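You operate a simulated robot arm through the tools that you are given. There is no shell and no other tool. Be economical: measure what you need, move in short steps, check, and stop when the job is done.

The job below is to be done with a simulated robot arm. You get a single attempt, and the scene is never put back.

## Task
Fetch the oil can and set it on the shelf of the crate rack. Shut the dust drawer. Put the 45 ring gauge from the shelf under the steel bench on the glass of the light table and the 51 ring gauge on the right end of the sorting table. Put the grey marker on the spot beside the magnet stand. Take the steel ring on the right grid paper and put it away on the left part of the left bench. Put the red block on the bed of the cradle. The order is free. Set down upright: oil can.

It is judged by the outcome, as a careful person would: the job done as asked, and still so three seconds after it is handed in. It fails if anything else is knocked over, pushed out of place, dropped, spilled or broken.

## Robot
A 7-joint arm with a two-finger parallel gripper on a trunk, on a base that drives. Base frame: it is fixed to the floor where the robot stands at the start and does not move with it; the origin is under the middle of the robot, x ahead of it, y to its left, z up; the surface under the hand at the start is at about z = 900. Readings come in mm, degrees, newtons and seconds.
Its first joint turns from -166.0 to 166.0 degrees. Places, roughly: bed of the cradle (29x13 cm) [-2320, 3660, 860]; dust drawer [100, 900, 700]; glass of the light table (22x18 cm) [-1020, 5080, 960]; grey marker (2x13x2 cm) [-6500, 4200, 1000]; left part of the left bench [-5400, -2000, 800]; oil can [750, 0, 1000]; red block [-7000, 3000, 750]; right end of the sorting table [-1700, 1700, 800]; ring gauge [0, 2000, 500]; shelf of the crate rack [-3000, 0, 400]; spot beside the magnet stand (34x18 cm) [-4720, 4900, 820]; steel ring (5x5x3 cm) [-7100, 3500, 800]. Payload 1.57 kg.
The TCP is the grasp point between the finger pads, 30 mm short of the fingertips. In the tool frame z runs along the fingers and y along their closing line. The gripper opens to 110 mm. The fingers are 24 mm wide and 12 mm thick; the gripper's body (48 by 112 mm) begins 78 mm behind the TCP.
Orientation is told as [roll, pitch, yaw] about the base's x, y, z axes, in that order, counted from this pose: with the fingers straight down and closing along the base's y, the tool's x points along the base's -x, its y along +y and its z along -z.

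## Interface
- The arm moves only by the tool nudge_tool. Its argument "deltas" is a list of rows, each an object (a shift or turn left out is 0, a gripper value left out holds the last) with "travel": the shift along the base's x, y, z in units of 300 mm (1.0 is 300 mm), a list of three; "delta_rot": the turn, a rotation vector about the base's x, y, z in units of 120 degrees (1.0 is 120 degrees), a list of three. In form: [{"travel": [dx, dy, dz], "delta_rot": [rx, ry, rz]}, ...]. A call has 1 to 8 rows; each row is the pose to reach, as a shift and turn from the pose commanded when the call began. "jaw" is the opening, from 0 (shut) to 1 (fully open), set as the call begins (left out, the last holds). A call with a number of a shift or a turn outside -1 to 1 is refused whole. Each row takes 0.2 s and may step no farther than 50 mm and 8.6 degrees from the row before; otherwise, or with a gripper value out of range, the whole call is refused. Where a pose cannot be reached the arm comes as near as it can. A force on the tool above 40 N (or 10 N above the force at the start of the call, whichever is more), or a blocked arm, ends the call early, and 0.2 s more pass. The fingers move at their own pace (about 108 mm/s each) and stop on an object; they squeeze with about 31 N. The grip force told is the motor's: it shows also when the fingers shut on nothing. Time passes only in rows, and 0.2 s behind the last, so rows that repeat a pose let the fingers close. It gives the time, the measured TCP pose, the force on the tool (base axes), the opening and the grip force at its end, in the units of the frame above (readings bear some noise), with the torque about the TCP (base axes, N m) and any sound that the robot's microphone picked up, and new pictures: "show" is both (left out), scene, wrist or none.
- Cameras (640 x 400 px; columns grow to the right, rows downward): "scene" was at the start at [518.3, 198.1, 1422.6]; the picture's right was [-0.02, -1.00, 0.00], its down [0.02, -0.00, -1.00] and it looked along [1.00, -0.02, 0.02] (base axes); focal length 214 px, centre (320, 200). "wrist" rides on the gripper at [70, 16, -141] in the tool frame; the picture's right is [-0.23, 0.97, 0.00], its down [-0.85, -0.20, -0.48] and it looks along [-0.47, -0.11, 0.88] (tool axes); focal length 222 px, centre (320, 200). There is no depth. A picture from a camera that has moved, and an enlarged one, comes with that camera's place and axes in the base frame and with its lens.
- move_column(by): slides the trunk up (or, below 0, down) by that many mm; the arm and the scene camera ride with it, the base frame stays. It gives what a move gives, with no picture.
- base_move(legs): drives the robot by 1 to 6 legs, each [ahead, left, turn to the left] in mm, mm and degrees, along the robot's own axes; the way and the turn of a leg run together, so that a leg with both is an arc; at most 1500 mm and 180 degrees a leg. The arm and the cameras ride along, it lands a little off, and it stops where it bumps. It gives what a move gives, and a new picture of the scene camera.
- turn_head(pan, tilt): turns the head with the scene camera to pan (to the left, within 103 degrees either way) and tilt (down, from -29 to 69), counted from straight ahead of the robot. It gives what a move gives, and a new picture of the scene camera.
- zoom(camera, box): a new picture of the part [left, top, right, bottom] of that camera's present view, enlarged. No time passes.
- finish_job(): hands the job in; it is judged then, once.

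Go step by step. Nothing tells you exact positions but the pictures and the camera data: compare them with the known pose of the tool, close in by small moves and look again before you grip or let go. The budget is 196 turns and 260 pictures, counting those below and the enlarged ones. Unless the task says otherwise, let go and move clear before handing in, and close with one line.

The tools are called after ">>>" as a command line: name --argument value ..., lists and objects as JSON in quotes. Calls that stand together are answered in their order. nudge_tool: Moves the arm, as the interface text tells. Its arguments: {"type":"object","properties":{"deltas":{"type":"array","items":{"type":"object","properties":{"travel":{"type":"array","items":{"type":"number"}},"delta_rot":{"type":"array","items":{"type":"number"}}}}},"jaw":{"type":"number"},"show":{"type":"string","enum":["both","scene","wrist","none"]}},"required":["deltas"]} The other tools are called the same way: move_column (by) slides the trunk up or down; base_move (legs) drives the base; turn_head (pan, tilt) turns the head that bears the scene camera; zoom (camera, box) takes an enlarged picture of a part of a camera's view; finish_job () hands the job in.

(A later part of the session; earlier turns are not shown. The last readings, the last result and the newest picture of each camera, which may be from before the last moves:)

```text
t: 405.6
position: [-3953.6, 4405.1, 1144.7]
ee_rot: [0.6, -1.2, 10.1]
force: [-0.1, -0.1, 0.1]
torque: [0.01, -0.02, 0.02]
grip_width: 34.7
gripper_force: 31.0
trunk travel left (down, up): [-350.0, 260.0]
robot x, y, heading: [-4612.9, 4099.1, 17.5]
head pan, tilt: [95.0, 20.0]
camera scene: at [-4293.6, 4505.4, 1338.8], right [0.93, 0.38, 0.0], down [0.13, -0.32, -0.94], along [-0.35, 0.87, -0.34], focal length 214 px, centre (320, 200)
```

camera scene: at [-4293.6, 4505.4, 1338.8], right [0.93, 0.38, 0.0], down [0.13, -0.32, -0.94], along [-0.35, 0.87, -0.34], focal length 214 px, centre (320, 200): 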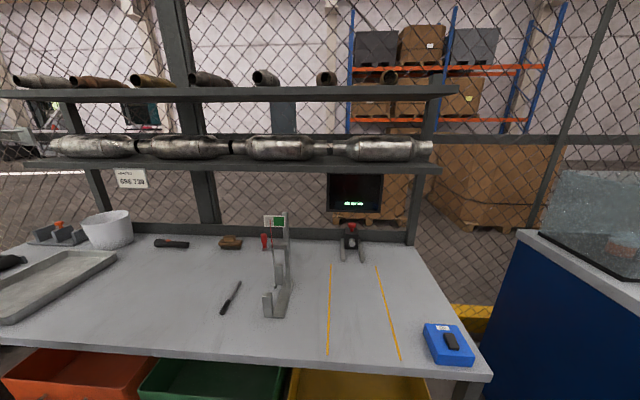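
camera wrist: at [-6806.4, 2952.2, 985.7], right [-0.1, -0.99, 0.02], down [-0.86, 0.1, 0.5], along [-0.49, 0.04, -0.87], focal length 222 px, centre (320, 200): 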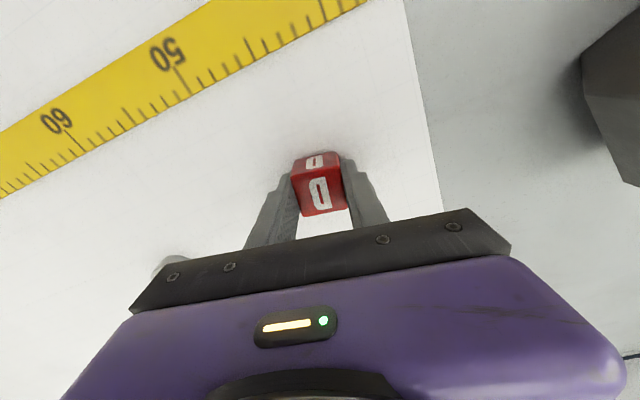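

Marker's fine. Continue east, then turn to face the table with the cradle.

>>> base_move --legs '[[980, 0, 0], [0, 0, -56], [700, 0, 0], [0, 0, 58]]'

>>> turn_head --pan 0 --tilt 35

>>> turn_head --pan -30 --tilt 35

```text
t: 418.4
position: [-2394.3, 3864.9, 1144.8]
ee_rot: [0.7, -1.2, -15.7]
force: [0.6, 1.0, -1.3]
torque: [0.01, 0.01, 0.01]
grip_width: 34.9
gripper_force: 30.8
trunk travel left (down, up): [-350.0, 260.0]
robot x, y, heading: [-3111.5, 3878.4, -8.6]
head pan, tilt: [95.0, 20.0]
stopped in leg 4: the robot was blocked; the commanded pose is now the measured one
camera scene: at [-2656.5, 4104.4, 1338.8], right [1.0, -0.06, 0.0], down [-0.02, -0.34, -0.94], along [0.06, 0.94, -0.34], focal length 214 px, centre (320, 200)
```

scene: 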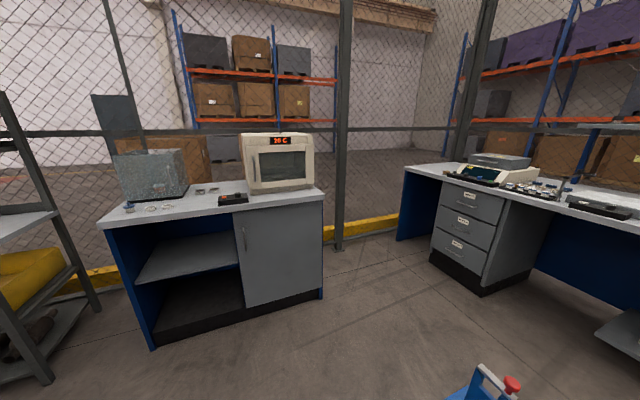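

```text
t: 420.1
position: [-2394.2, 3865.8, 1144.8]
ee_rot: [0.7, -1.2, -15.7]
force: [-0.1, -0.2, -1.2]
torque: [0.02, 0.02, -0.01]
grip_width: 34.8
gripper_force: 31.3
trunk travel left (down, up): [-350.0, 260.0]
robot x, y, heading: [-3114.7, 3878.7, -8.8]
head pan, tilt: [0.0, 35.0]
camera scene: at [-2575.1, 3998.5, 1314.9], right [-0.15, -0.99, 0.0], down [-0.57, 0.09, -0.82], along [0.81, -0.12, -0.57], focal length 214 px, centre (320, 200)
```

scene: 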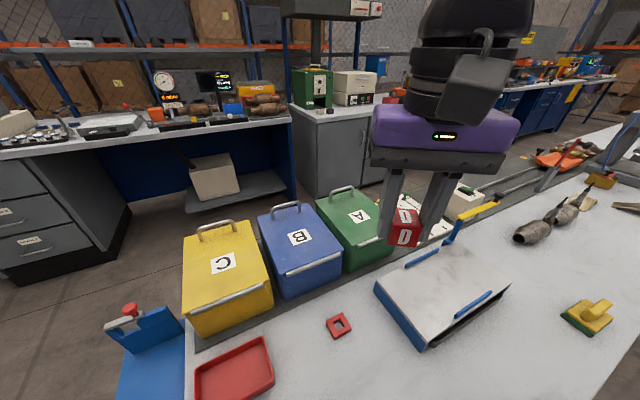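

```text
t: 421.0
position: [-2392.8, 3866.3, 1144.0]
ee_rot: [0.7, -1.1, -15.6]
force: [-0.1, -0.5, -0.7]
torque: [0.01, 0.0, 0.0]
grip_width: 34.9
gripper_force: 30.5
trunk travel left (down, up): [-350.0, 260.0]
robot x, y, heading: [-3115.8, 3879.7, -8.5]
head pan, tilt: [-30.0, 35.0]
camera scene: at [-2593.3, 3956.7, 1314.9], right [-0.62, -0.78, 0.0], down [-0.45, 0.36, -0.82], along [0.64, -0.51, -0.57], focal length 214 px, centre (320, 200)
```

scene: 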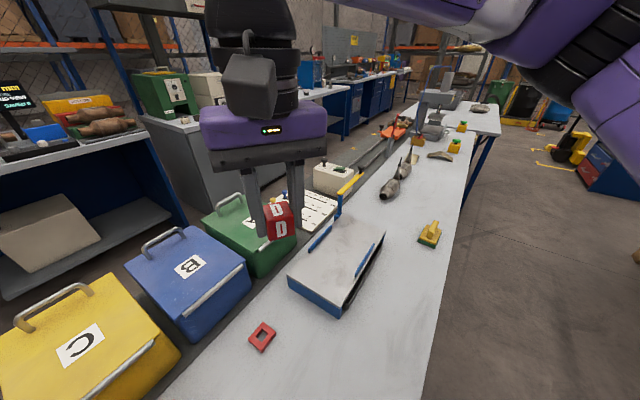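

The cradle is the blue-white block on the table; its bed projects right there. The target is already reachable from here. Zooming in.

>>> zoom --camera "scene" --box '[240, 180, 440, 330]'

```text
2.67 times, centred on (340, 255) of scene
camera zoom: at [-2593.3, 3956.7, 1314.9], right [-0.62, -0.78, 0.0], down [-0.45, 0.36, -0.82], along [0.64, -0.51, -0.57], focal length 572 px, centre (267, 53)
```

zoom: 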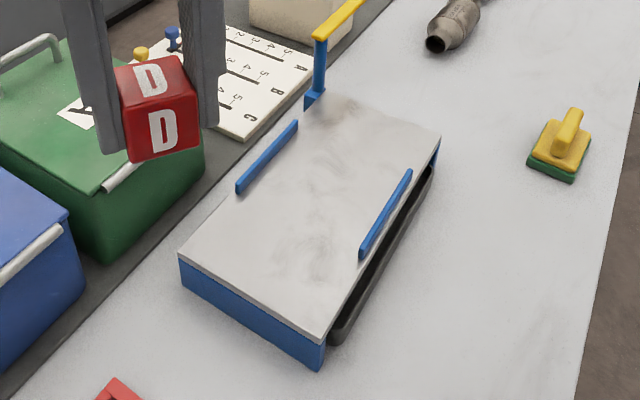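

Bed centre confirmed. Moving the block over it, turning 36° to align, and descending.

>>> nudge_tool --deltas '[{"travel": [0.04, -0.13, 0], "delta_rot": [0, 0, 0.06]}, {"travel": [0.09, -0.26, 0], "delta_rot": [0, 0, 0.12]}, {"travel": [0.14, -0.39, 0], "delta_rot": [0, 0, 0.18]}, {"travel": [0.19, -0.53, 0], "delta_rot": [0, 0, 0.24]}, {"travel": [0.24, -0.68, 0], "delta_rot": [0, 0, 0.3]}, {"travel": [0.24, -0.68, -0.15], "delta_rot": [0, 0, 0.3]}, {"travel": [0.24, -0.68, -0.3], "delta_rot": [0, 0, 0.3]}, {"travel": [0.24, -0.68, -0.45], "delta_rot": [0, 0, 0.3]}]' --show "both"

```text
t: 422.8
position: [-2324.3, 3660.9, 1008.3]
ee_rot: [0.7, -1.3, 20.3]
force: [0.0, 0.3, 0.3]
torque: [-0.06, 0.0, 0.02]
grip_width: 34.5
gripper_force: 31.6
trunk travel left (down, up): [-350.0, 260.0]
robot x, y, heading: [-3113.8, 3877.8, -8.6]
head pan, tilt: [-30.0, 35.0]
camera scene: at [-2593.5, 3956.7, 1315.1], right [-0.62, -0.78, 0.0], down [-0.45, 0.36, -0.82], along [0.64, -0.51, -0.57], focal length 214 px, centre (320, 200)
camera wrist: at [-2397.8, 3649.6, 1148.9], right [-0.12, 0.99, 0.02], down [0.86, 0.1, 0.5], along [0.49, 0.07, -0.87], focal length 222 px, centre (320, 200)
```

scene: 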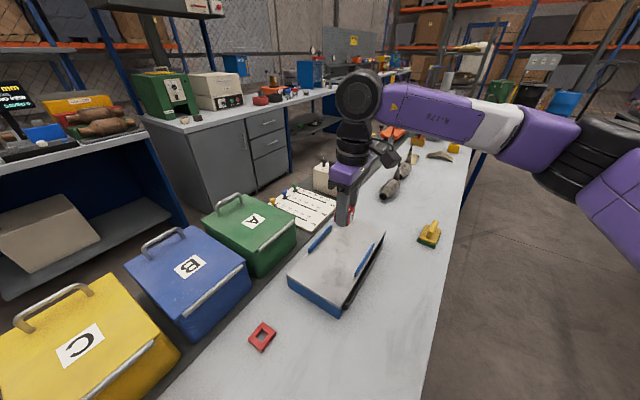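
wrist: 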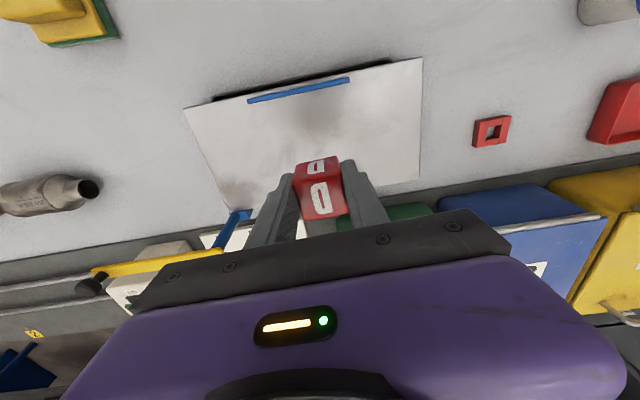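

Bed centre ≈(-2312,3652). Small correction, then lower to contact.

>>> nudge_tool --deltas '[{"travel": [0.03, -0.02, -0.14]}, {"travel": [0.03, -0.02, -0.27]}, {"travel": [0.03, -0.02, -0.33]}, {"travel": [0.03, -0.02, -0.345]}, {"travel": [0.03, -0.02, -0.36]}, {"travel": [0.03, -0.02, -0.375]}, {"travel": [0.03, -0.02, -0.39]}, {"travel": [0.03, -0.02, -0.405]}]' --show "wrist"

```text
t: 424.6
position: [-2312.8, 3656.5, 889.9]
ee_rot: [0.6, -1.4, 20.2]
force: [-1.9, -0.4, 7.1]
torque: [-0.15, 0.08, -0.05]
grip_width: 34.6
gripper_force: 30.9
trunk travel left (down, up): [-350.0, 260.0]
robot x, y, heading: [-3112.0, 3875.7, -8.7]
head pan, tilt: [-30.0, 35.0]
camera wrist: at [-2387.1, 3643.6, 1029.3], right [-0.12, 0.99, 0.02], down [0.86, 0.1, 0.49], along [0.49, 0.07, -0.87], focal length 222 px, centre (320, 200)
```

wrist: 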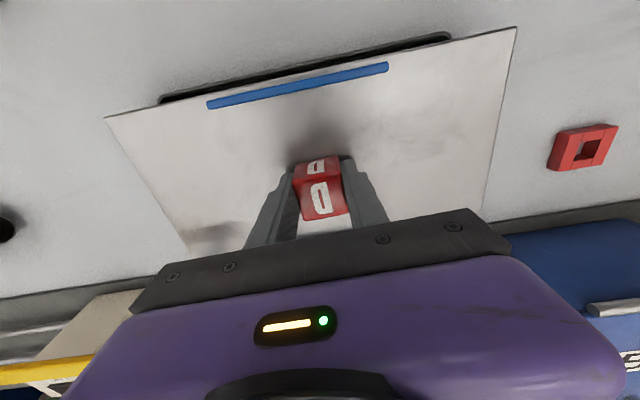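

Just in contact (7 N) on the bed. Releasing and lifting.

>>> nudge_tool --deltas '[{"travel": [0, 0, 0]}, {"travel": [0, 0, 0]}, {"travel": [0, 0, 0]}]' --jaw 0.65 --show "none"

>>> nudge_tool --deltas '[{"travel": [0, 0, 0.08]}, {"travel": [0, 0, 0.22]}, {"travel": [0, 0, 0.37]}, {"travel": [0, 0, 0.52]}, {"travel": [0, 0, 0.67]}, {"travel": [-0.05, 0.03, 0.8]}, {"travel": [-0.15, 0.08, 0.9]}, {"travel": [-0.26, 0.12, 0.98]}]' --show "scene"

```text
t: 425.4
position: [-2313.5, 3655.4, 888.7]
ee_rot: [0.6, -1.2, 20.3]
force: [0.1, -0.4, 0.8]
torque: [-0.01, -0.03, 0.03]
grip_width: 71.5
gripper_force: 0.1
trunk travel left (down, up): [-350.0, 260.0]
robot x, y, heading: [-3115.4, 3880.4, -8.9]
head pan, tilt: [-30.0, 35.0]
```

```text
t: 427.2
position: [-2390.9, 3692.0, 1183.4]
ee_rot: [0.6, -1.2, 20.2]
force: [-0.9, -0.9, -0.3]
torque: [-0.03, 0.01, -0.01]
grip_width: 71.4
gripper_force: 0.1
trunk travel left (down, up): [-350.0, 260.0]
robot x, y, heading: [-3118.7, 3877.5, -8.4]
head pan, tilt: [-30.0, 35.0]
camera scene: at [-2593.1, 3956.5, 1314.8], right [-0.62, -0.78, 0.0], down [-0.45, 0.36, -0.82], along [0.64, -0.51, -0.57], focal length 214 px, centre (320, 200)
```

scene: 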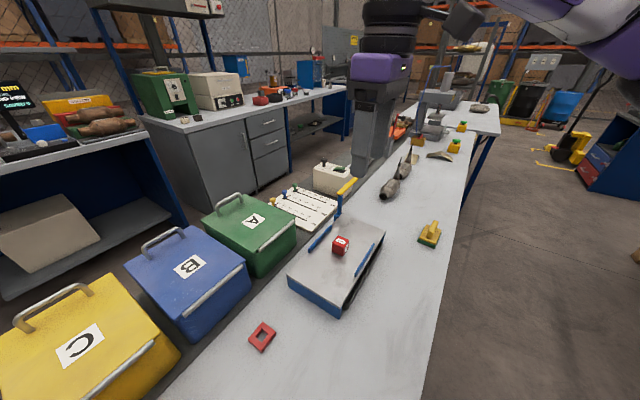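

Red block sits on the cradle bed. Next: ring gauges. I'll back out, go round the north end of this table and into the east aisle.

>>> move_column --by 150

>>> base_move --legs '[[0, 0, -30], [-690, 0, 0], [0, 0, 60], [950, 0, 0], [920, 0, 0]]'

```text
t: 429.0
position: [-2391.1, 3693.0, 1333.6]
ee_rot: [0.7, -1.2, 20.2]
force: [1.0, 0.0, -0.4]
torque: [0.04, 0.02, 0.02]
grip_width: 71.5
gripper_force: 0.1
trunk travel left (down, up): [-500.0, 110.0]
robot x, y, heading: [-3118.2, 3877.5, -8.9]
head pan, tilt: [-30.0, 35.0]
```

```text
t: 445.9
position: [-1227.7, 5275.4, 1333.7]
ee_rot: [0.7, -1.3, 52.6]
force: [0.2, 0.1, -0.7]
torque: [-0.01, -0.03, -0.03]
grip_width: 71.5
gripper_force: 0.1
trunk travel left (down, up): [-500.0, 110.0]
robot x, y, heading: [-1938.8, 5044.2, 23.9]
head pan, tilt: [-30.0, 35.0]
camera scene: at [-1541.4, 5389.3, 1465.0], right [-0.11, -0.99, 0.0], down [-0.57, 0.06, -0.82], along [0.81, -0.09, -0.57], focal length 214 px, centre (320, 200)
```

scene: 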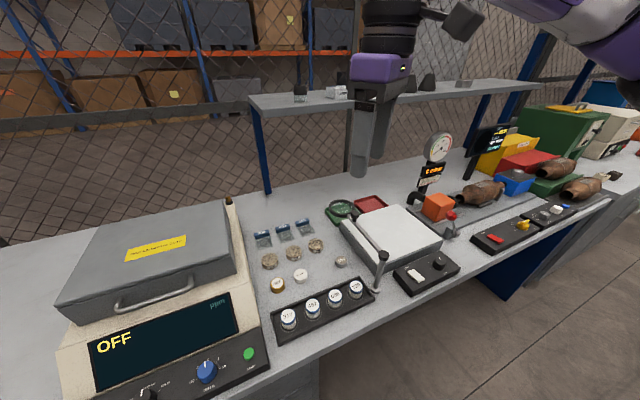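

The light table's glass is right there at (-1020,5080) on the desk. Now down the aisle to the steel bench for the ring gauges.

>>> base_move --legs '[[0, 0, -66], [740, 0, 0], [0, 0, -35], [900, 0, 0], [850, 0, 0]]'

>>> turn_head --pan 60 --tilt 35

```text
t: 463.0
position: [-1059.7, 2065.8, 1335.2]
ee_rot: [0.6, -1.2, -51.3]
force: [0.0, -0.2, -0.2]
torque: [0.01, -0.01, -0.02]
grip_width: 71.4
gripper_force: 0.0
trunk travel left (down, up): [-500.0, 110.0]
robot x, y, heading: [-1111.9, 2809.9, -79.9]
head pan, tilt: [-30.0, 35.0]
camera scene: at [-871.9, 2342.5, 1465.0], right [-0.94, 0.34, 0.0], down [0.2, 0.54, -0.82], along [-0.28, -0.77, -0.57], focal length 214 px, centre (320, 200)
```

scene: 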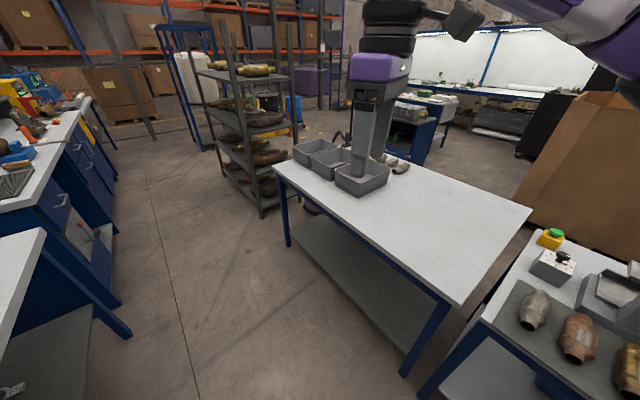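

```text
t: 464.7
position: [-1061.3, 2064.8, 1333.6]
ee_rot: [0.6, -1.2, -51.4]
force: [0.3, -0.7, -0.3]
torque: [0.02, 0.04, -0.02]
grip_width: 71.4
gripper_force: 0.0
trunk travel left (down, up): [-500.0, 110.0]
robot x, y, heading: [-1116.1, 2809.1, -80.1]
head pan, tilt: [60.0, 35.0]
camera scene: at [-758.9, 2394.6, 1465.0], right [-0.35, -0.94, 0.0], down [-0.54, 0.2, -0.82], along [0.77, -0.28, -0.57], focal length 214 px, centre (320, 200)
```

scene: 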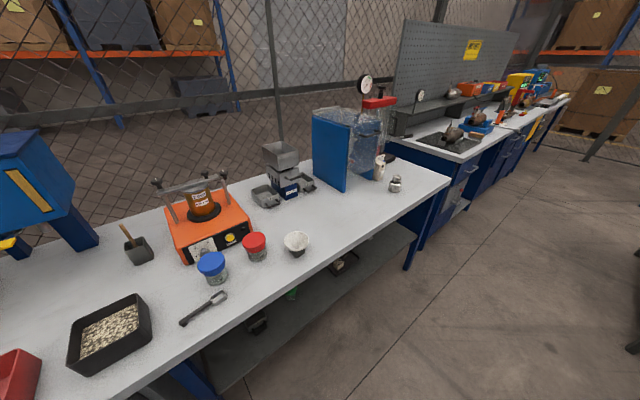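

The sorting table's north part is free; the steel bench's lower shelf holds a few items. Drive in front of it and lower the trunk to look under.

>>> base_move --legs '[[0, 0, 6], [1110, 0, 0], [0, 0, 93]]'

>>> nudge_tool --deltas '[{"travel": [-0.1, -0.1, 0]}, {"travel": [-0.2, -0.2, 0]}, {"travel": [-0.3, -0.3, 0]}]' --show "none"

```text
t: 474.9
position: [-65.9, 1885.0, 1333.1]
ee_rot: [0.6, -1.2, 47.0]
force: [0.4, 0.2, 0.1]
torque: [0.01, 0.0, -0.04]
grip_width: 71.4
gripper_force: 0.1
trunk travel left (down, up): [-500.0, 110.0]
robot x, y, heading: [-795.0, 1725.9, 18.1]
head pan, tilt: [60.0, 35.0]
camera scene: at [-433.1, 2134.0, 1464.9], right [0.98, -0.21, 0.0], down [-0.12, -0.56, -0.82], along [0.17, 0.8, -0.57], focal length 214 px, centre (320, 200)
```

scene: 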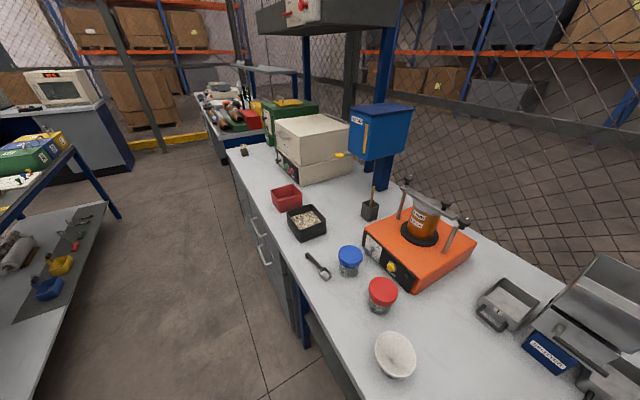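

```text
t: 475.7
position: [-158.1, 1797.7, 1334.7]
ee_rot: [0.7, -1.2, 46.9]
force: [-0.2, 0.0, -0.3]
torque: [-0.05, 0.03, 0.0]
grip_width: 71.5
gripper_force: 0.0
trunk travel left (down, up): [-500.0, 110.0]
robot x, y, heading: [-794.8, 1722.3, 18.1]
head pan, tilt: [60.0, 35.0]
```

The camera is too close to see beneath. I'll turn to face south in the aisle, back up, lower the trunk and look sideways under the bench.

>>> base_move --legs '[[0, 0, -93], [-780, 0, 0]]'

>>> move_column --by -400

>>> turn_head --pan 85 --tilt 20

```text
t: 483.9
position: [-959.4, 1832.5, 1332.9]
ee_rot: [0.6, -1.2, -49.5]
force: [-0.3, -0.6, 0.2]
torque: [0.0, 0.01, 0.01]
grip_width: 71.5
gripper_force: 0.1
trunk travel left (down, up): [-500.0, 110.0]
robot x, y, heading: [-956.8, 2473.4, -78.3]
head pan, tilt: [60.0, 35.0]
camera scene: at [-591.3, 2070.4, 1464.9], right [-0.32, -0.95, 0.0], down [-0.54, 0.18, -0.82], along [0.78, -0.26, -0.57], focal length 214 px, centre (320, 200)
```

scene: 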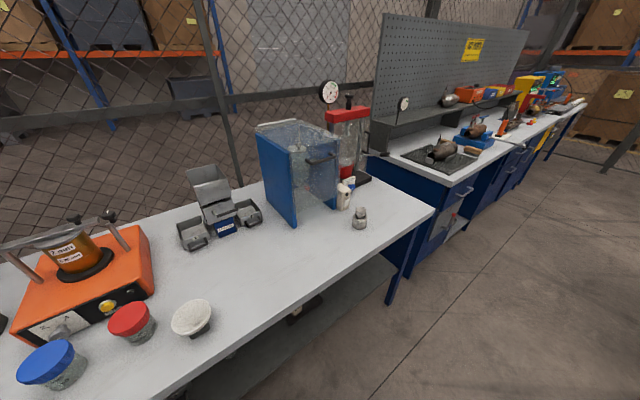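

```text
t: 487.7
position: [-959.6, 1832.3, 933.9]
ee_rot: [0.6, -1.1, -49.7]
force: [-0.4, -0.8, -0.5]
torque: [-0.02, 0.01, -0.01]
grip_width: 71.4
gripper_force: 0.0
trunk travel left (down, up): [-100.0, 510.0]
robot x, y, heading: [-954.0, 2477.2, -78.4]
head pan, tilt: [60.0, 35.0]
```

```text
t: 488.6
position: [-958.8, 1833.3, 933.9]
ee_rot: [0.6, -1.3, -49.6]
force: [0.5, -0.5, -0.1]
torque: [-0.01, -0.01, 0.0]
grip_width: 71.5
gripper_force: 0.0
trunk travel left (down, up): [-100.0, 510.0]
robot x, y, heading: [-959.6, 2480.2, -78.3]
head pan, tilt: [85.0, 20.0]
camera scene: at [-582.3, 2108.9, 1088.8], right [0.11, -0.99, 0.0], down [-0.34, -0.04, -0.94], along [0.93, 0.11, -0.34], focal length 214 px, centre (320, 200)
```

scene: 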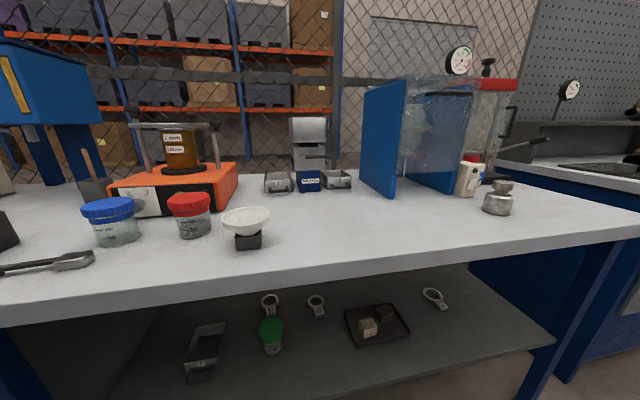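

Three ring gauges with tags on the lower shelf. Zooming to read the numbers.

>>> zoom --camera "scene" --box '[250, 280, 350, 340]'

>>> zoom --camera "scene" --box '[400, 275, 470, 320]'

```text
6.40 times, centred on (300, 310) of scene
camera zoom: at [-582.3, 2108.9, 1088.8], right [0.11, -0.99, 0.0], down [-0.34, -0.04, -0.94], along [0.93, 0.11, -0.34], focal length 1373 px, centre (448, -504)
```

zoom: 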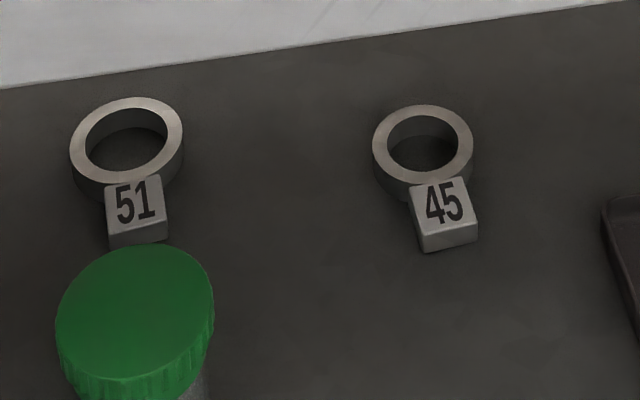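

```text
8.89 times, centred on (435, 298) of scene
camera zoom: at [-582.3, 2108.9, 1088.8], right [0.11, -0.99, 0.0], down [-0.34, -0.04, -0.94], along [0.93, 0.11, -0.34], focal length 1906 px, centre (-702, -667)
```

zoom: 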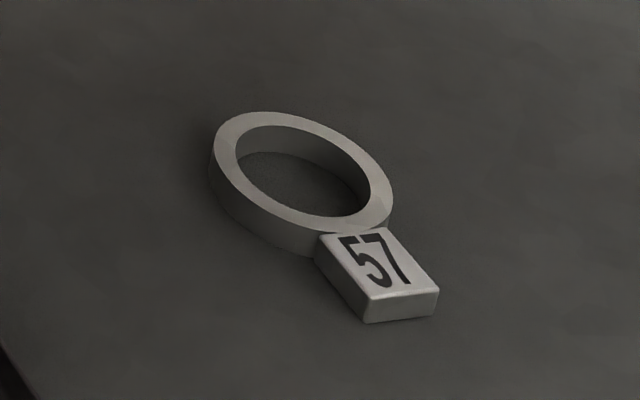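

Found them: 51 (left), 45 (middle), 57 (right). 45's tab is at about (37,2184, z≈405) pointing to the aisle. I'll position the base, and prepare the hand low and tilted in the aisle, then swing it in under the bench.

>>> base_move --legs '[[600, 0, 0]]'

>>> nudge_tool --deltas '[{"travel": [0.03, -0.12, 0], "delta_rot": [0, 0, -0.06]}, {"travel": [0.05, -0.24, 0], "delta_rot": [0, 0, -0.12]}, {"travel": [0.08, -0.36, 0], "delta_rot": [0, 0, -0.18]}, {"travel": [0.1, -0.48, 0], "delta_rot": [0, 0, -0.235]}]' --show "none"

>>> nudge_tool --deltas '[{"travel": [0.02, -0.05, 0], "delta_rot": [-0.064, -0.0136, 0]}, {"travel": [0.03, -0.1, 0], "delta_rot": [-0.128, -0.0272, 0]}, {"travel": [0.05, -0.15, 0], "delta_rot": [-0.192, -0.0408, 0]}, {"travel": [0.06, -0.2, 0], "delta_rot": [-0.256, -0.0545, 0]}, {"travel": [0.07, -0.25, 0], "delta_rot": [-0.32, -0.068, 0]}, {"travel": [0.08, -0.3, 0], "delta_rot": [-0.384, -0.0817, 0]}, {"travel": [0.08, -0.33, 0], "delta_rot": [-0.448, -0.0953, 0]}]' --show "scene"

```text
t: 491.9
position: [-848.5, 1249.9, 934.8]
ee_rot: [0.6, -1.2, -50.2]
force: [-0.4, -0.2, 0.2]
torque: [-0.02, -0.03, 0.01]
grip_width: 71.4
gripper_force: 0.0
trunk travel left (down, up): [-100.0, 510.0]
robot x, y, heading: [-841.2, 1893.9, -79.1]
head pan, tilt: [85.0, 20.0]
camera scene: at [-469.3, 1521.1, 1088.8], right [0.1, -0.99, 0.0], down [-0.34, -0.04, -0.94], along [0.93, 0.1, -0.34], focal length 214 px, centre (320, 200)
```

scene: 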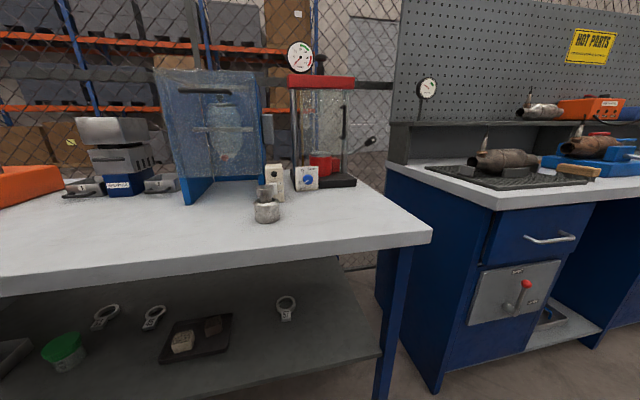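

```text
t: 492.9
position: [-818.3, 1106.7, 933.5]
ee_rot: [0.6, -1.2, -78.6]
force: [-0.4, 0.0, 0.1]
torque: [0.01, -0.02, 0.01]
grip_width: 71.4
gripper_force: 0.1
trunk travel left (down, up): [-100.0, 510.0]
robot x, y, heading: [-842.2, 1892.2, -79.0]
head pan, tilt: [85.0, 20.0]
```

```text
t: 494.5
position: [-795.0, 1005.6, 934.5]
ee_rot: [1.2, -56.3, -78.7]
force: [0.4, 0.2, -0.4]
torque: [-0.01, 0.01, 0.01]
grip_width: 71.4
gripper_force: 0.1
trunk travel left (down, up): [-100.0, 510.0]
robot x, y, heading: [-843.8, 1898.9, -79.2]
head pan, tilt: [85.0, 20.0]
camera scene: at [-469.2, 1521.2, 1088.9], right [0.1, -0.99, 0.0], down [-0.34, -0.04, -0.94], along [0.93, 0.1, -0.34], focal length 214 px, centre (320, 200)
```

scene: 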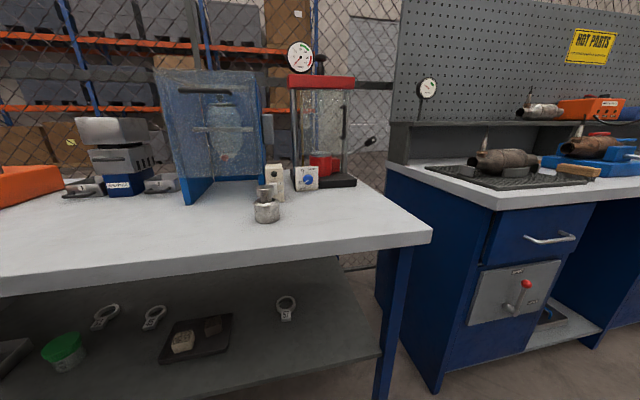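

Geometry confirmed. Lowering the hand in the aisle and retracting a bit before swinging it under the bench.

>>> move_column --by -100

>>> nudge_tool --deltas '[{"travel": [0, 0.04, -0.13]}, {"travel": [0, 0.08, -0.26]}, {"travel": [0, 0.12, -0.39]}, {"travel": [0, 0.17, -0.52]}, {"travel": [0, 0.22, -0.65]}, {"travel": [0, 0.27, -0.78]}, {"travel": [0, 0.32, -0.9]}, {"travel": [0, 0.38, -1.0]}]' --jaw 0.45 --show "none"

```text
t: 495.9
position: [-793.3, 1006.0, 834.7]
ee_rot: [1.2, -56.3, -78.7]
force: [-0.1, -0.2, 0.2]
torque: [0.01, 0.0, 0.0]
grip_width: 71.3
gripper_force: 0.1
trunk travel left (down, up): [0.0, 610.0]
robot x, y, heading: [-842.4, 1894.7, -79.2]
head pan, tilt: [85.0, 20.0]
```

```text
t: 497.7
position: [-797.4, 1117.2, 535.3]
ee_rot: [1.0, -56.2, -78.5]
force: [0.0, -0.2, -0.1]
torque: [0.01, -0.03, 0.03]
grip_width: 49.5
gripper_force: 0.1
trunk travel left (down, up): [0.0, 610.0]
robot x, y, heading: [-839.6, 1889.1, -79.0]
head pan, tilt: [85.0, 20.0]
```

Now swing the hand under the bench by turning the base left 75°, then look through the wrist camera.

>>> nudge_tool --deltas '[{"travel": [0, 0, -0.1]}]' --show "none"

>>> base_move --legs '[[0, 0, 75]]'

>>> zoom --camera "wrist" --box '[0, 0, 640, 400]'

```text
t: 498.1
position: [-795.7, 1119.1, 505.0]
ee_rot: [1.1, -56.1, -78.8]
force: [0.1, 0.0, 0.6]
torque: [-0.01, 0.02, -0.01]
grip_width: 49.5
gripper_force: 0.0
trunk travel left (down, up): [0.0, 610.0]
robot x, y, heading: [-842.9, 1895.5, -79.0]
head pan, tilt: [85.0, 20.0]
```

```text
t: 501.7
position: [-80.6, 1735.1, 503.8]
ee_rot: [1.1, -56.2, -3.9]
force: [-0.1, -0.2, 0.3]
torque: [0.01, 0.0, -0.01]
grip_width: 49.3
gripper_force: 0.1
trunk travel left (down, up): [0.0, 610.0]
robot x, y, heading: [-841.3, 1894.5, -4.3]
head pan, tilt: [85.0, 20.0]
camera scene: at [-384.8, 2153.1, 988.8], right [0.99, -0.16, 0.0], down [-0.05, -0.34, -0.94], along [0.15, 0.93, -0.34], focal length 214 px, centre (320, 200)
```

scene: 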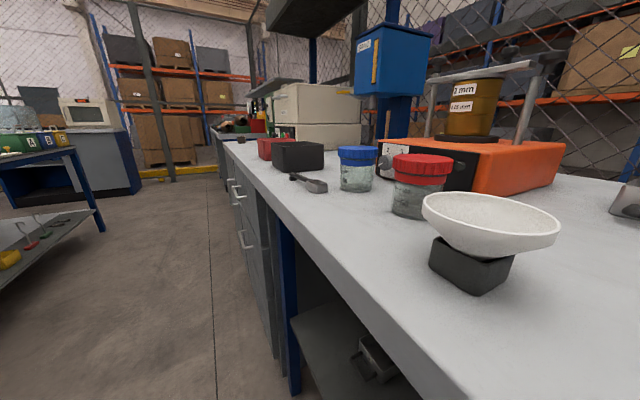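

```text
1.00 times, centred on (320, 200) of wrist (not enlarged: the box is as wide or as high as the picture)
camera zoom: at [-237.7, 1757.8, 525.4], right [0.17, 0.96, 0.2], down [0.07, -0.21, 0.97], along [0.98, -0.16, -0.1], focal length 222 px, centre (320, 200)
```

zoom: 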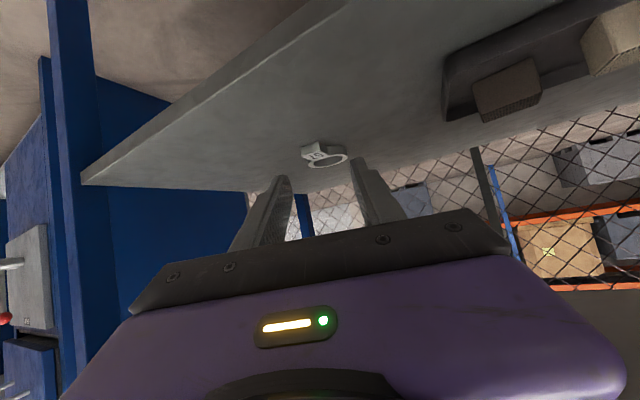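

Hand is under the bench (57 and tray visible). Continue turning 30° to line up with gauge 45.

>>> base_move --legs '[[0, 0, 30]]'

>>> zoom --camera "wrist" --box '[0, 0, 640, 400]'

```text
t: 503.6
position: [-107.9, 2142.1, 503.7]
ee_rot: [1.3, -56.2, 26.7]
force: [-0.7, -0.2, -0.3]
torque: [0.02, 0.0, 0.01]
grip_width: 49.4
gripper_force: 0.1
trunk travel left (down, up): [0.0, 610.0]
robot x, y, heading: [-839.9, 1894.5, 26.5]
head pan, tilt: [85.0, 20.0]
camera scene: at [-579.8, 2347.8, 988.8], right [0.93, 0.36, 0.0], down [0.12, -0.32, -0.94], along [-0.34, 0.88, -0.34], focal length 214 px, centre (320, 200)
```

scene: 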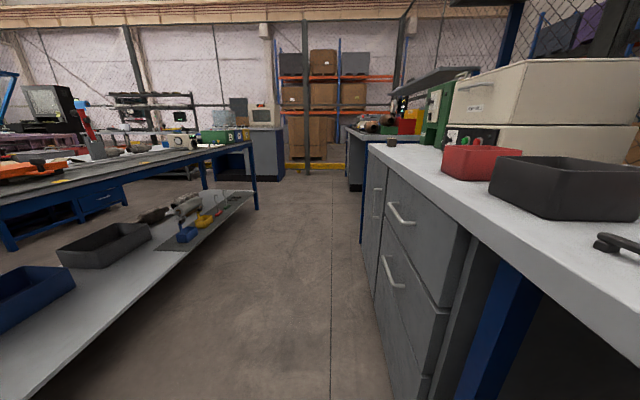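

```text
1.00 times, centred on (320, 200) of wrist (not enlarged: the box is as wide or as high as the picture)
camera zoom: at [-253.2, 2082.7, 525.4], right [-0.34, 0.92, 0.2], down [0.17, -0.15, 0.97], along [0.93, 0.36, -0.1], focal length 222 px, centre (320, 200)
```

zoom: 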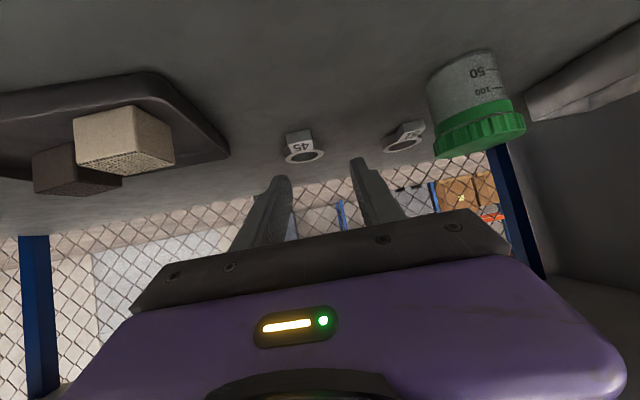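

Gauge 45 is straight ahead: tab at (34,2182,407). Advancing to straddle the tab.

>>> nudge_tool --deltas '[{"travel": [0.09, 0.03, -0.04]}, {"travel": [0.18, 0.05, -0.09]}, {"travel": [0.27, 0.075, -0.15]}, {"travel": [0.35, 0.095, -0.2]}, {"travel": [0.4, 0.11, -0.23]}]' --jaw 0.58 --show "wrist"

```text
t: 504.8
position: [11.9, 2176.2, 434.5]
ee_rot: [1.2, -56.0, 26.8]
force: [-0.2, 0.3, -0.2]
torque: [-0.02, -0.01, 0.04]
grip_width: 63.6
gripper_force: 0.1
trunk travel left (down, up): [0.0, 610.0]
robot x, y, heading: [-838.4, 1893.3, 26.3]
head pan, tilt: [85.0, 20.0]
camera wrist: at [-134.0, 2116.3, 455.4], right [-0.34, 0.92, 0.2], down [0.17, -0.15, 0.97], along [0.93, 0.36, -0.1], focal length 222 px, centre (320, 200)
```

wrist: 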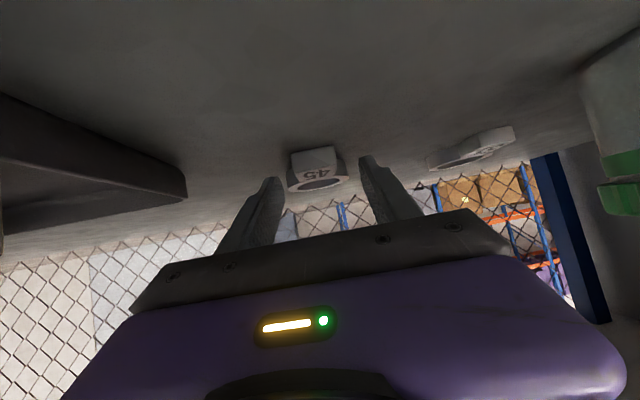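

Tab centred between fingertips. Advance 10 mm and lower to near the shelf.

>>> nudge_tool --deltas '[{"travel": [0.02, 0.008, -0.015]}, {"travel": [0.04, 0.016, -0.03]}, {"travel": [0.045, 0.018, -0.04]}]' --show "wrist"

```text
t: 505.6
position: [28.4, 2180.6, 427.3]
ee_rot: [0.9, -56.5, 26.9]
force: [-18.9, -9.0, 31.8]
torque: [-0.85, -0.45, -0.75]
grip_width: 62.3
gripper_force: 0.1
trunk travel left (down, up): [0.0, 610.0]
robot x, y, heading: [-843.6, 1888.3, 26.2]
head pan, tilt: [85.0, 20.0]
camera wrist: at [-119.2, 2121.3, 446.6], right [-0.34, 0.92, 0.2], down [0.16, -0.15, 0.98], along [0.93, 0.36, -0.09], focal length 222 px, centre (320, 200)
```

wrist: 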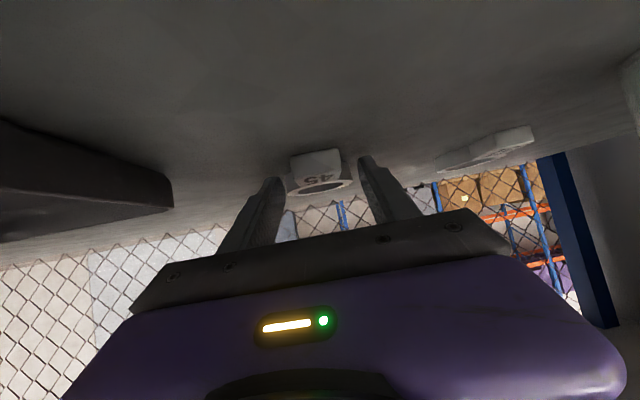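

Tips touch the shelf. Raise 3 mm and close on the tab.

>>> nudge_tool --deltas '[{"travel": [0, 0, 0.012]}, {"travel": [0, 0, 0.014]}, {"travel": [0, 0, 0.014]}, {"travel": [0, 0, 0.014]}, {"travel": [0, 0, 0.014]}]' --jaw 0 --show "wrist"

```text
t: 506.8
position: [26.6, 2180.5, 426.3]
ee_rot: [1.2, -56.2, 26.7]
force: [4.9, 0.5, 13.7]
torque: [-0.18, -0.44, 0.06]
grip_width: 33.3
gripper_force: 30.6
trunk travel left (down, up): [0.0, 610.0]
robot x, y, heading: [-841.7, 1893.1, 26.4]
head pan, tilt: [85.0, 20.0]
camera wrist: at [-120.0, 2122.0, 447.9], right [-0.34, 0.92, 0.2], down [0.17, -0.15, 0.97], along [0.93, 0.36, -0.1], focal length 222 px, centre (320, 200)
```

wrist: 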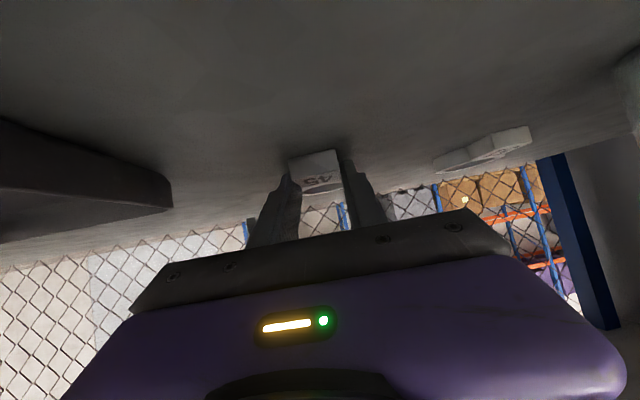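

Gripped the tab (33 mm). Lift and retract.

>>> nudge_tool --deltas '[{"travel": [0, 0, 0.06]}, {"travel": [-0.02, -0.01, 0.16]}, {"travel": [-0.1, -0.03, 0.25]}, {"travel": [-0.2, -0.06, 0.25]}, {"travel": [-0.3, -0.09, 0.25]}, {"travel": [-0.4, -0.12, 0.25]}, {"travel": [-0.46, -0.15, 0.25]}]' --show "wrist"

```text
t: 508.4
position: [-111.3, 2136.6, 503.3]
ee_rot: [1.1, -56.2, 26.7]
force: [0.3, 0.1, -0.8]
torque: [0.0, 0.01, -0.02]
grip_width: 33.2
gripper_force: 30.7
trunk travel left (down, up): [0.0, 610.0]
robot x, y, heading: [-838.4, 1892.7, 26.4]
head pan, tilt: [85.0, 20.0]
camera wrist: at [-258.3, 2076.7, 523.8], right [-0.34, 0.92, 0.2], down [0.17, -0.15, 0.97], along [0.93, 0.36, -0.1], focal length 222 px, centre (320, 200)
```

wrist: 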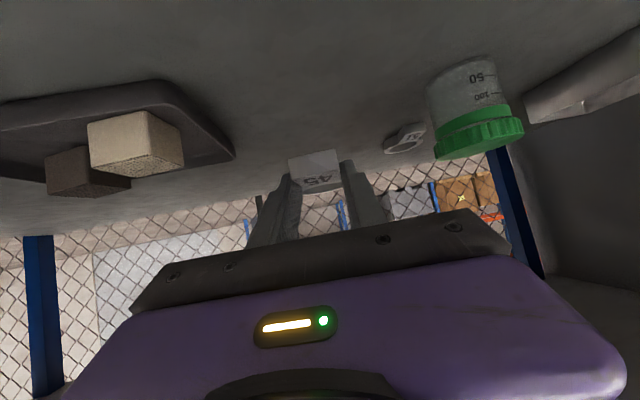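

Now exit: turn right 25°, shift back-left along the bench for leg clearance, then turn out into the aisle.

>>> base_move --legs '[[0, 0, -25], [-60, 170, 0], [0, 0, -75]]'

>>> move_column --by 400

```text
t: 514.4
position: [-780.4, 1306.0, 501.5]
ee_rot: [1.2, -56.3, -72.4]
force: [0.2, -0.7, -1.3]
torque: [0.03, 0.03, 0.01]
grip_width: 33.3
gripper_force: 30.7
trunk travel left (down, up): [0.0, 610.0]
robot x, y, heading: [-907.1, 2067.0, -72.6]
head pan, tilt: [85.0, 20.0]
camera scene: at [-495.7, 1736.8, 988.8], right [0.21, -0.98, 0.0], down [-0.33, -0.07, -0.94], along [0.92, 0.2, -0.34], focal length 214 px, centre (320, 200)
```

scene: 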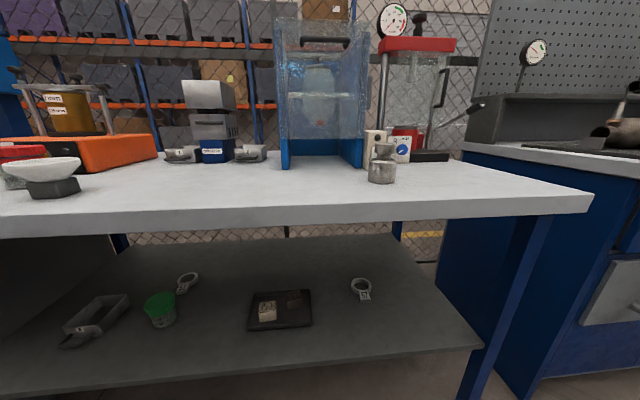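

```text
t: 518.2
position: [-780.5, 1305.2, 901.7]
ee_rot: [1.2, -56.1, -72.4]
force: [-0.5, 0.6, -1.3]
torque: [0.06, 0.01, 0.01]
grip_width: 33.6
gripper_force: 30.7
trunk travel left (down, up): [-400.0, 210.0]
robot x, y, heading: [-908.0, 2066.9, -72.8]
head pan, tilt: [85.0, 20.0]
```

Out safely with gauge 45. Raise high for travel and back up north along the aisle to the light table.

>>> move_column --by 205

>>> nudge_tool --deltas '[{"travel": [0, 0, 0.14]}, {"travel": [0, 0, 0.28]}, {"travel": [0, 0, 0.42]}, {"travel": [0, 0, 0.56]}, {"travel": [0, 0, 0.68]}]' --show "none"

>>> base_move --legs '[[0, 0, -6], [-900, 0, 0], [-800, 0, 0], [0, 0, 11], [-1110, 0, 0]]'

```text
t: 520.4
position: [-781.1, 1306.3, 1108.0]
ee_rot: [1.3, -56.1, -72.4]
force: [0.0, -0.4, -0.8]
torque: [0.03, -0.01, 0.0]
grip_width: 33.4
gripper_force: 31.0
trunk travel left (down, up): [-605.0, 5.0]
robot x, y, heading: [-911.6, 2065.1, -72.7]
head pan, tilt: [85.0, 20.0]
```

```text
t: 521.6
position: [-782.8, 1300.4, 1312.6]
ee_rot: [1.2, -55.9, -72.3]
force: [0.6, 0.6, -0.6]
torque: [0.02, 0.01, 0.0]
grip_width: 33.4
gripper_force: 31.1
out of reach, approached as far as the arm can: row 4, 5
trunk travel left (down, up): [-605.0, 5.0]
robot x, y, heading: [-904.2, 2065.4, -72.9]
head pan, tilt: [85.0, 20.0]
```

```text
t: 536.7
position: [-1467.9, 3986.5, 1312.9]
ee_rot: [1.3, -56.1, -67.0]
force: [-0.5, -0.2, -1.6]
torque: [0.04, 0.04, 0.02]
grip_width: 33.4
gripper_force: 31.4
trunk travel left (down, up): [-605.0, 5.0]
robot x, y, heading: [-1660.6, 4736.8, -67.3]
head pan, tilt: [85.0, 20.0]
camera scene: at [-1221.9, 4448.4, 1593.8], right [0.3, -0.95, 0.0], down [-0.33, -0.1, -0.94], along [0.9, 0.29, -0.34], focal length 214 px, centre (320, 200)
```

scene: 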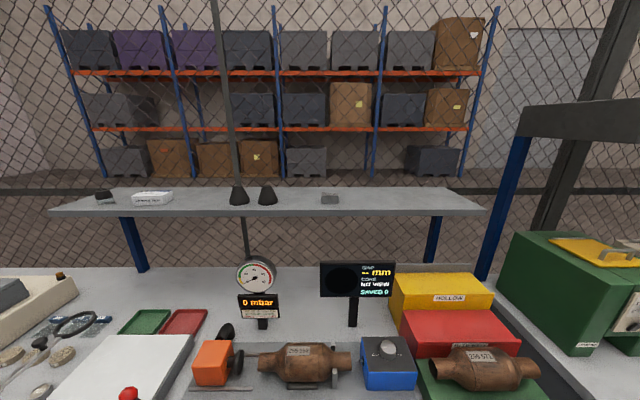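

At the desk; the light table's glass confirmed at (-1010,5078). Shift back-left a bit for reach and turn to face it.

>>> base_move --legs '[[-336, -97, 0], [0, 0, 80]]'

>>> turn_head --pan 0 --tilt 45

```text
t: 542.4
position: [-1106.2, 5084.7, 1311.4]
ee_rot: [1.3, -56.2, 14.1]
force: [-0.5, 0.9, -1.5]
torque: [-0.04, 0.01, 0.01]
grip_width: 33.3
gripper_force: 30.8
trunk travel left (down, up): [-605.0, 5.0]
robot x, y, heading: [-1880.6, 5006.7, 13.8]
head pan, tilt: [85.0, 20.0]
camera scene: at [-1523.9, 5396.0, 1593.8], right [0.99, 0.15, 0.0], down [0.05, -0.34, -0.94], along [-0.14, 0.93, -0.34], focal length 214 px, centre (320, 200)
```

scene: 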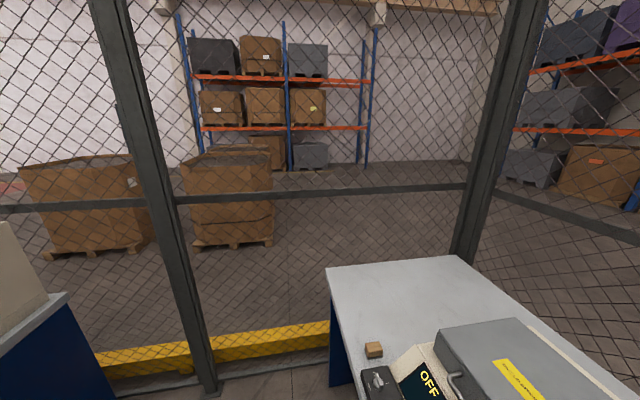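

```text
t: 544.0
position: [-1106.8, 5084.4, 1311.7]
ee_rot: [1.3, -56.2, 14.1]
force: [-0.9, -0.7, -0.6]
torque: [-0.01, 0.07, -0.03]
grip_width: 33.2
gripper_force: 30.8
trunk travel left (down, up): [-605.0, 5.0]
robot x, y, heading: [-1875.4, 5006.6, 14.1]
head pan, tilt: [0.0, 45.0]
camera scene: at [-1430.7, 5323.4, 1555.1], right [0.24, -0.97, 0.0], down [-0.69, -0.17, -0.71], along [0.69, 0.17, -0.71], focal length 214 px, centre (320, 200)
```

scene: 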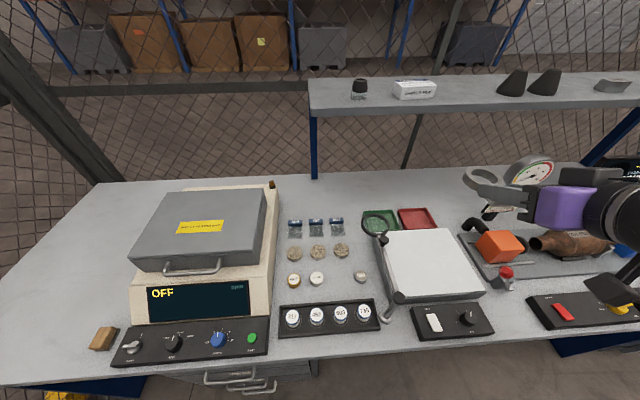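

Gauge is held level. Lowering the trunk 200 mm, then centering over the glass.

>>> move_column --by -200

>>> nudge_tool --deltas '[{"travel": [0.05, -0.02, 0]}, {"travel": [0.1, -0.04, -0.05]}]' --show "both"

```text
t: 546.2
position: [-1106.2, 5085.6, 1111.8]
ee_rot: [1.3, -56.1, 14.1]
force: [-0.4, -0.3, -1.1]
torque: [-0.02, 0.07, 0.03]
grip_width: 33.3
gripper_force: 31.4
trunk travel left (down, up): [-405.0, 205.0]
robot x, y, heading: [-1877.0, 5009.6, 13.6]
head pan, tilt: [0.0, 45.0]
```

```text
t: 546.8
position: [-1076.2, 5072.6, 1099.1]
ee_rot: [1.3, -56.1, 14.2]
force: [-0.4, 0.5, -1.0]
torque: [0.0, 0.02, 0.02]
grip_width: 33.5
gripper_force: 30.8
trunk travel left (down, up): [-405.0, 205.0]
robot x, y, heading: [-1878.0, 5007.2, 13.8]
head pan, tilt: [0.0, 45.0]
camera scene: at [-1430.8, 5323.4, 1355.2], right [0.24, -0.97, 0.0], down [-0.69, -0.17, -0.71], along [0.69, 0.17, -0.71], focal length 214 px, centre (320, 200)
camera wrist: at [-1231.3, 5046.0, 1119.2], right [-0.13, 0.97, 0.2], down [0.13, -0.18, 0.97], along [0.98, 0.15, -0.1], focal length 222 px, centre (320, 200)
```

scene: 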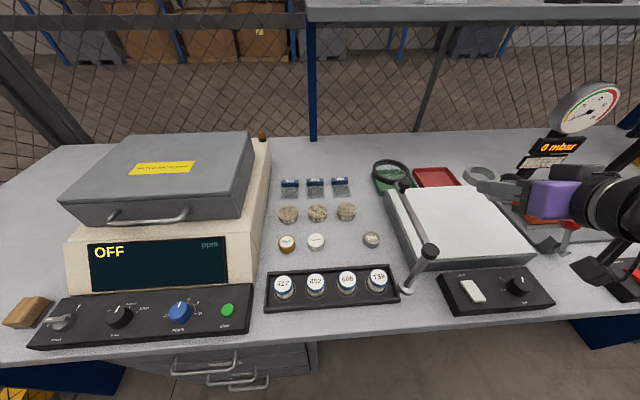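
wrist: 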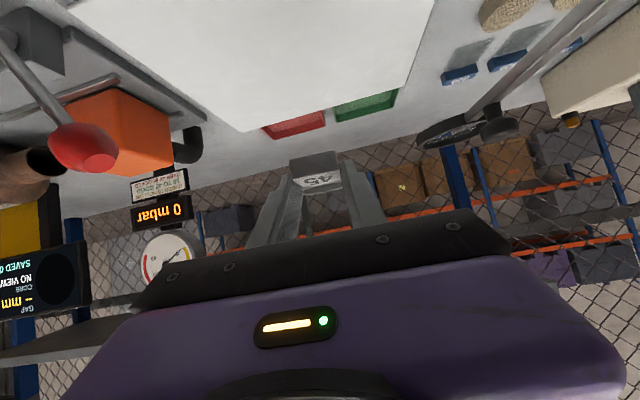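

Glass centre ≈(-1030,5090, z 957). Descend with a small correction.

>>> nudge_tool --deltas '[{"travel": [0.02, 0.025, -0.13]}, {"travel": [0.02, 0.025, -0.25]}, {"travel": [0.02, 0.025, -0.33]}]' --show "both"

```text
t: 547.6
position: [-1069.4, 5078.9, 997.7]
ee_rot: [1.2, -56.0, 14.2]
force: [-0.6, 0.2, -0.5]
torque: [0.03, 0.01, 0.01]
grip_width: 33.2
gripper_force: 31.0
trunk travel left (down, up): [-405.0, 205.0]
robot x, y, heading: [-1878.2, 5003.8, 13.9]
head pan, tilt: [0.0, 45.0]
camera scene: at [-1430.8, 5323.3, 1355.2], right [0.24, -0.97, 0.0], down [-0.69, -0.17, -0.71], along [0.69, 0.17, -0.71], focal length 214 px, centre (320, 200)
camera wrist: at [-1226.0, 5052.8, 1018.9], right [-0.13, 0.97, 0.2], down [0.13, -0.18, 0.97], along [0.98, 0.15, -0.1], focal length 222 px, centre (320, 200)
```

scene: 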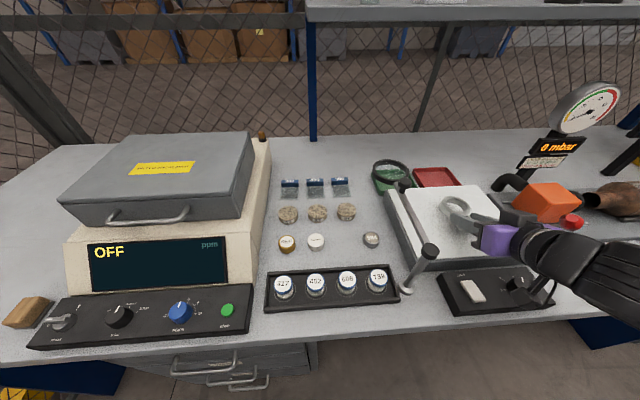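
wrist: 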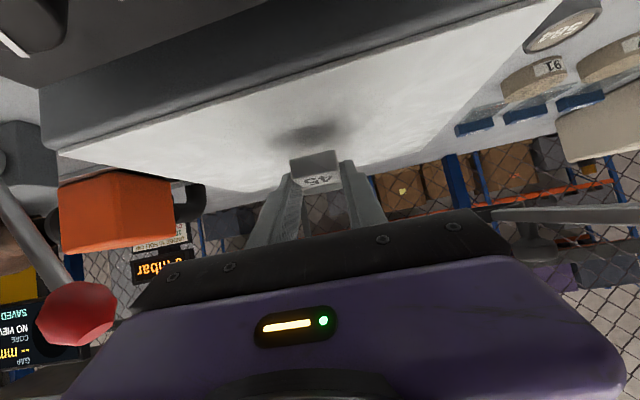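

Clear of neighbours. Lowering in small steps to contact.

>>> nudge_tool --deltas '[{"travel": [0, 0, -0.02]}, {"travel": [0, 0, -0.03]}, {"travel": [0, 0, -0.04]}, {"travel": [0, 0, -0.05]}, {"travel": [0, 0, -0.06]}, {"travel": [0, 0, -0.06]}]' --show "wrist"

```text
t: 549.0
position: [-1069.3, 5079.6, 979.3]
ee_rot: [1.3, -56.1, 14.1]
force: [0.1, -0.7, -1.7]
torque: [0.0, 0.04, 0.0]
grip_width: 32.9
gripper_force: 30.7
trunk travel left (down, up): [-405.0, 205.0]
robot x, y, heading: [-1875.9, 5010.0, 13.6]
head pan, tilt: [0.0, 45.0]
camera wrist: at [-1225.4, 5053.7, 1001.3], right [-0.13, 0.97, 0.2], down [0.13, -0.18, 0.97], along [0.98, 0.15, -0.1], focal length 222 px, centre (320, 200)
```

wrist: 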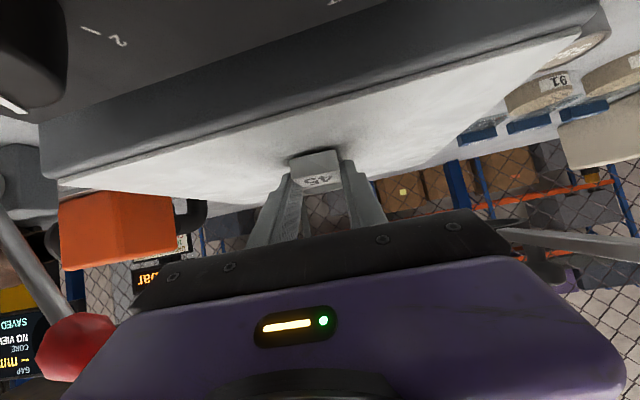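

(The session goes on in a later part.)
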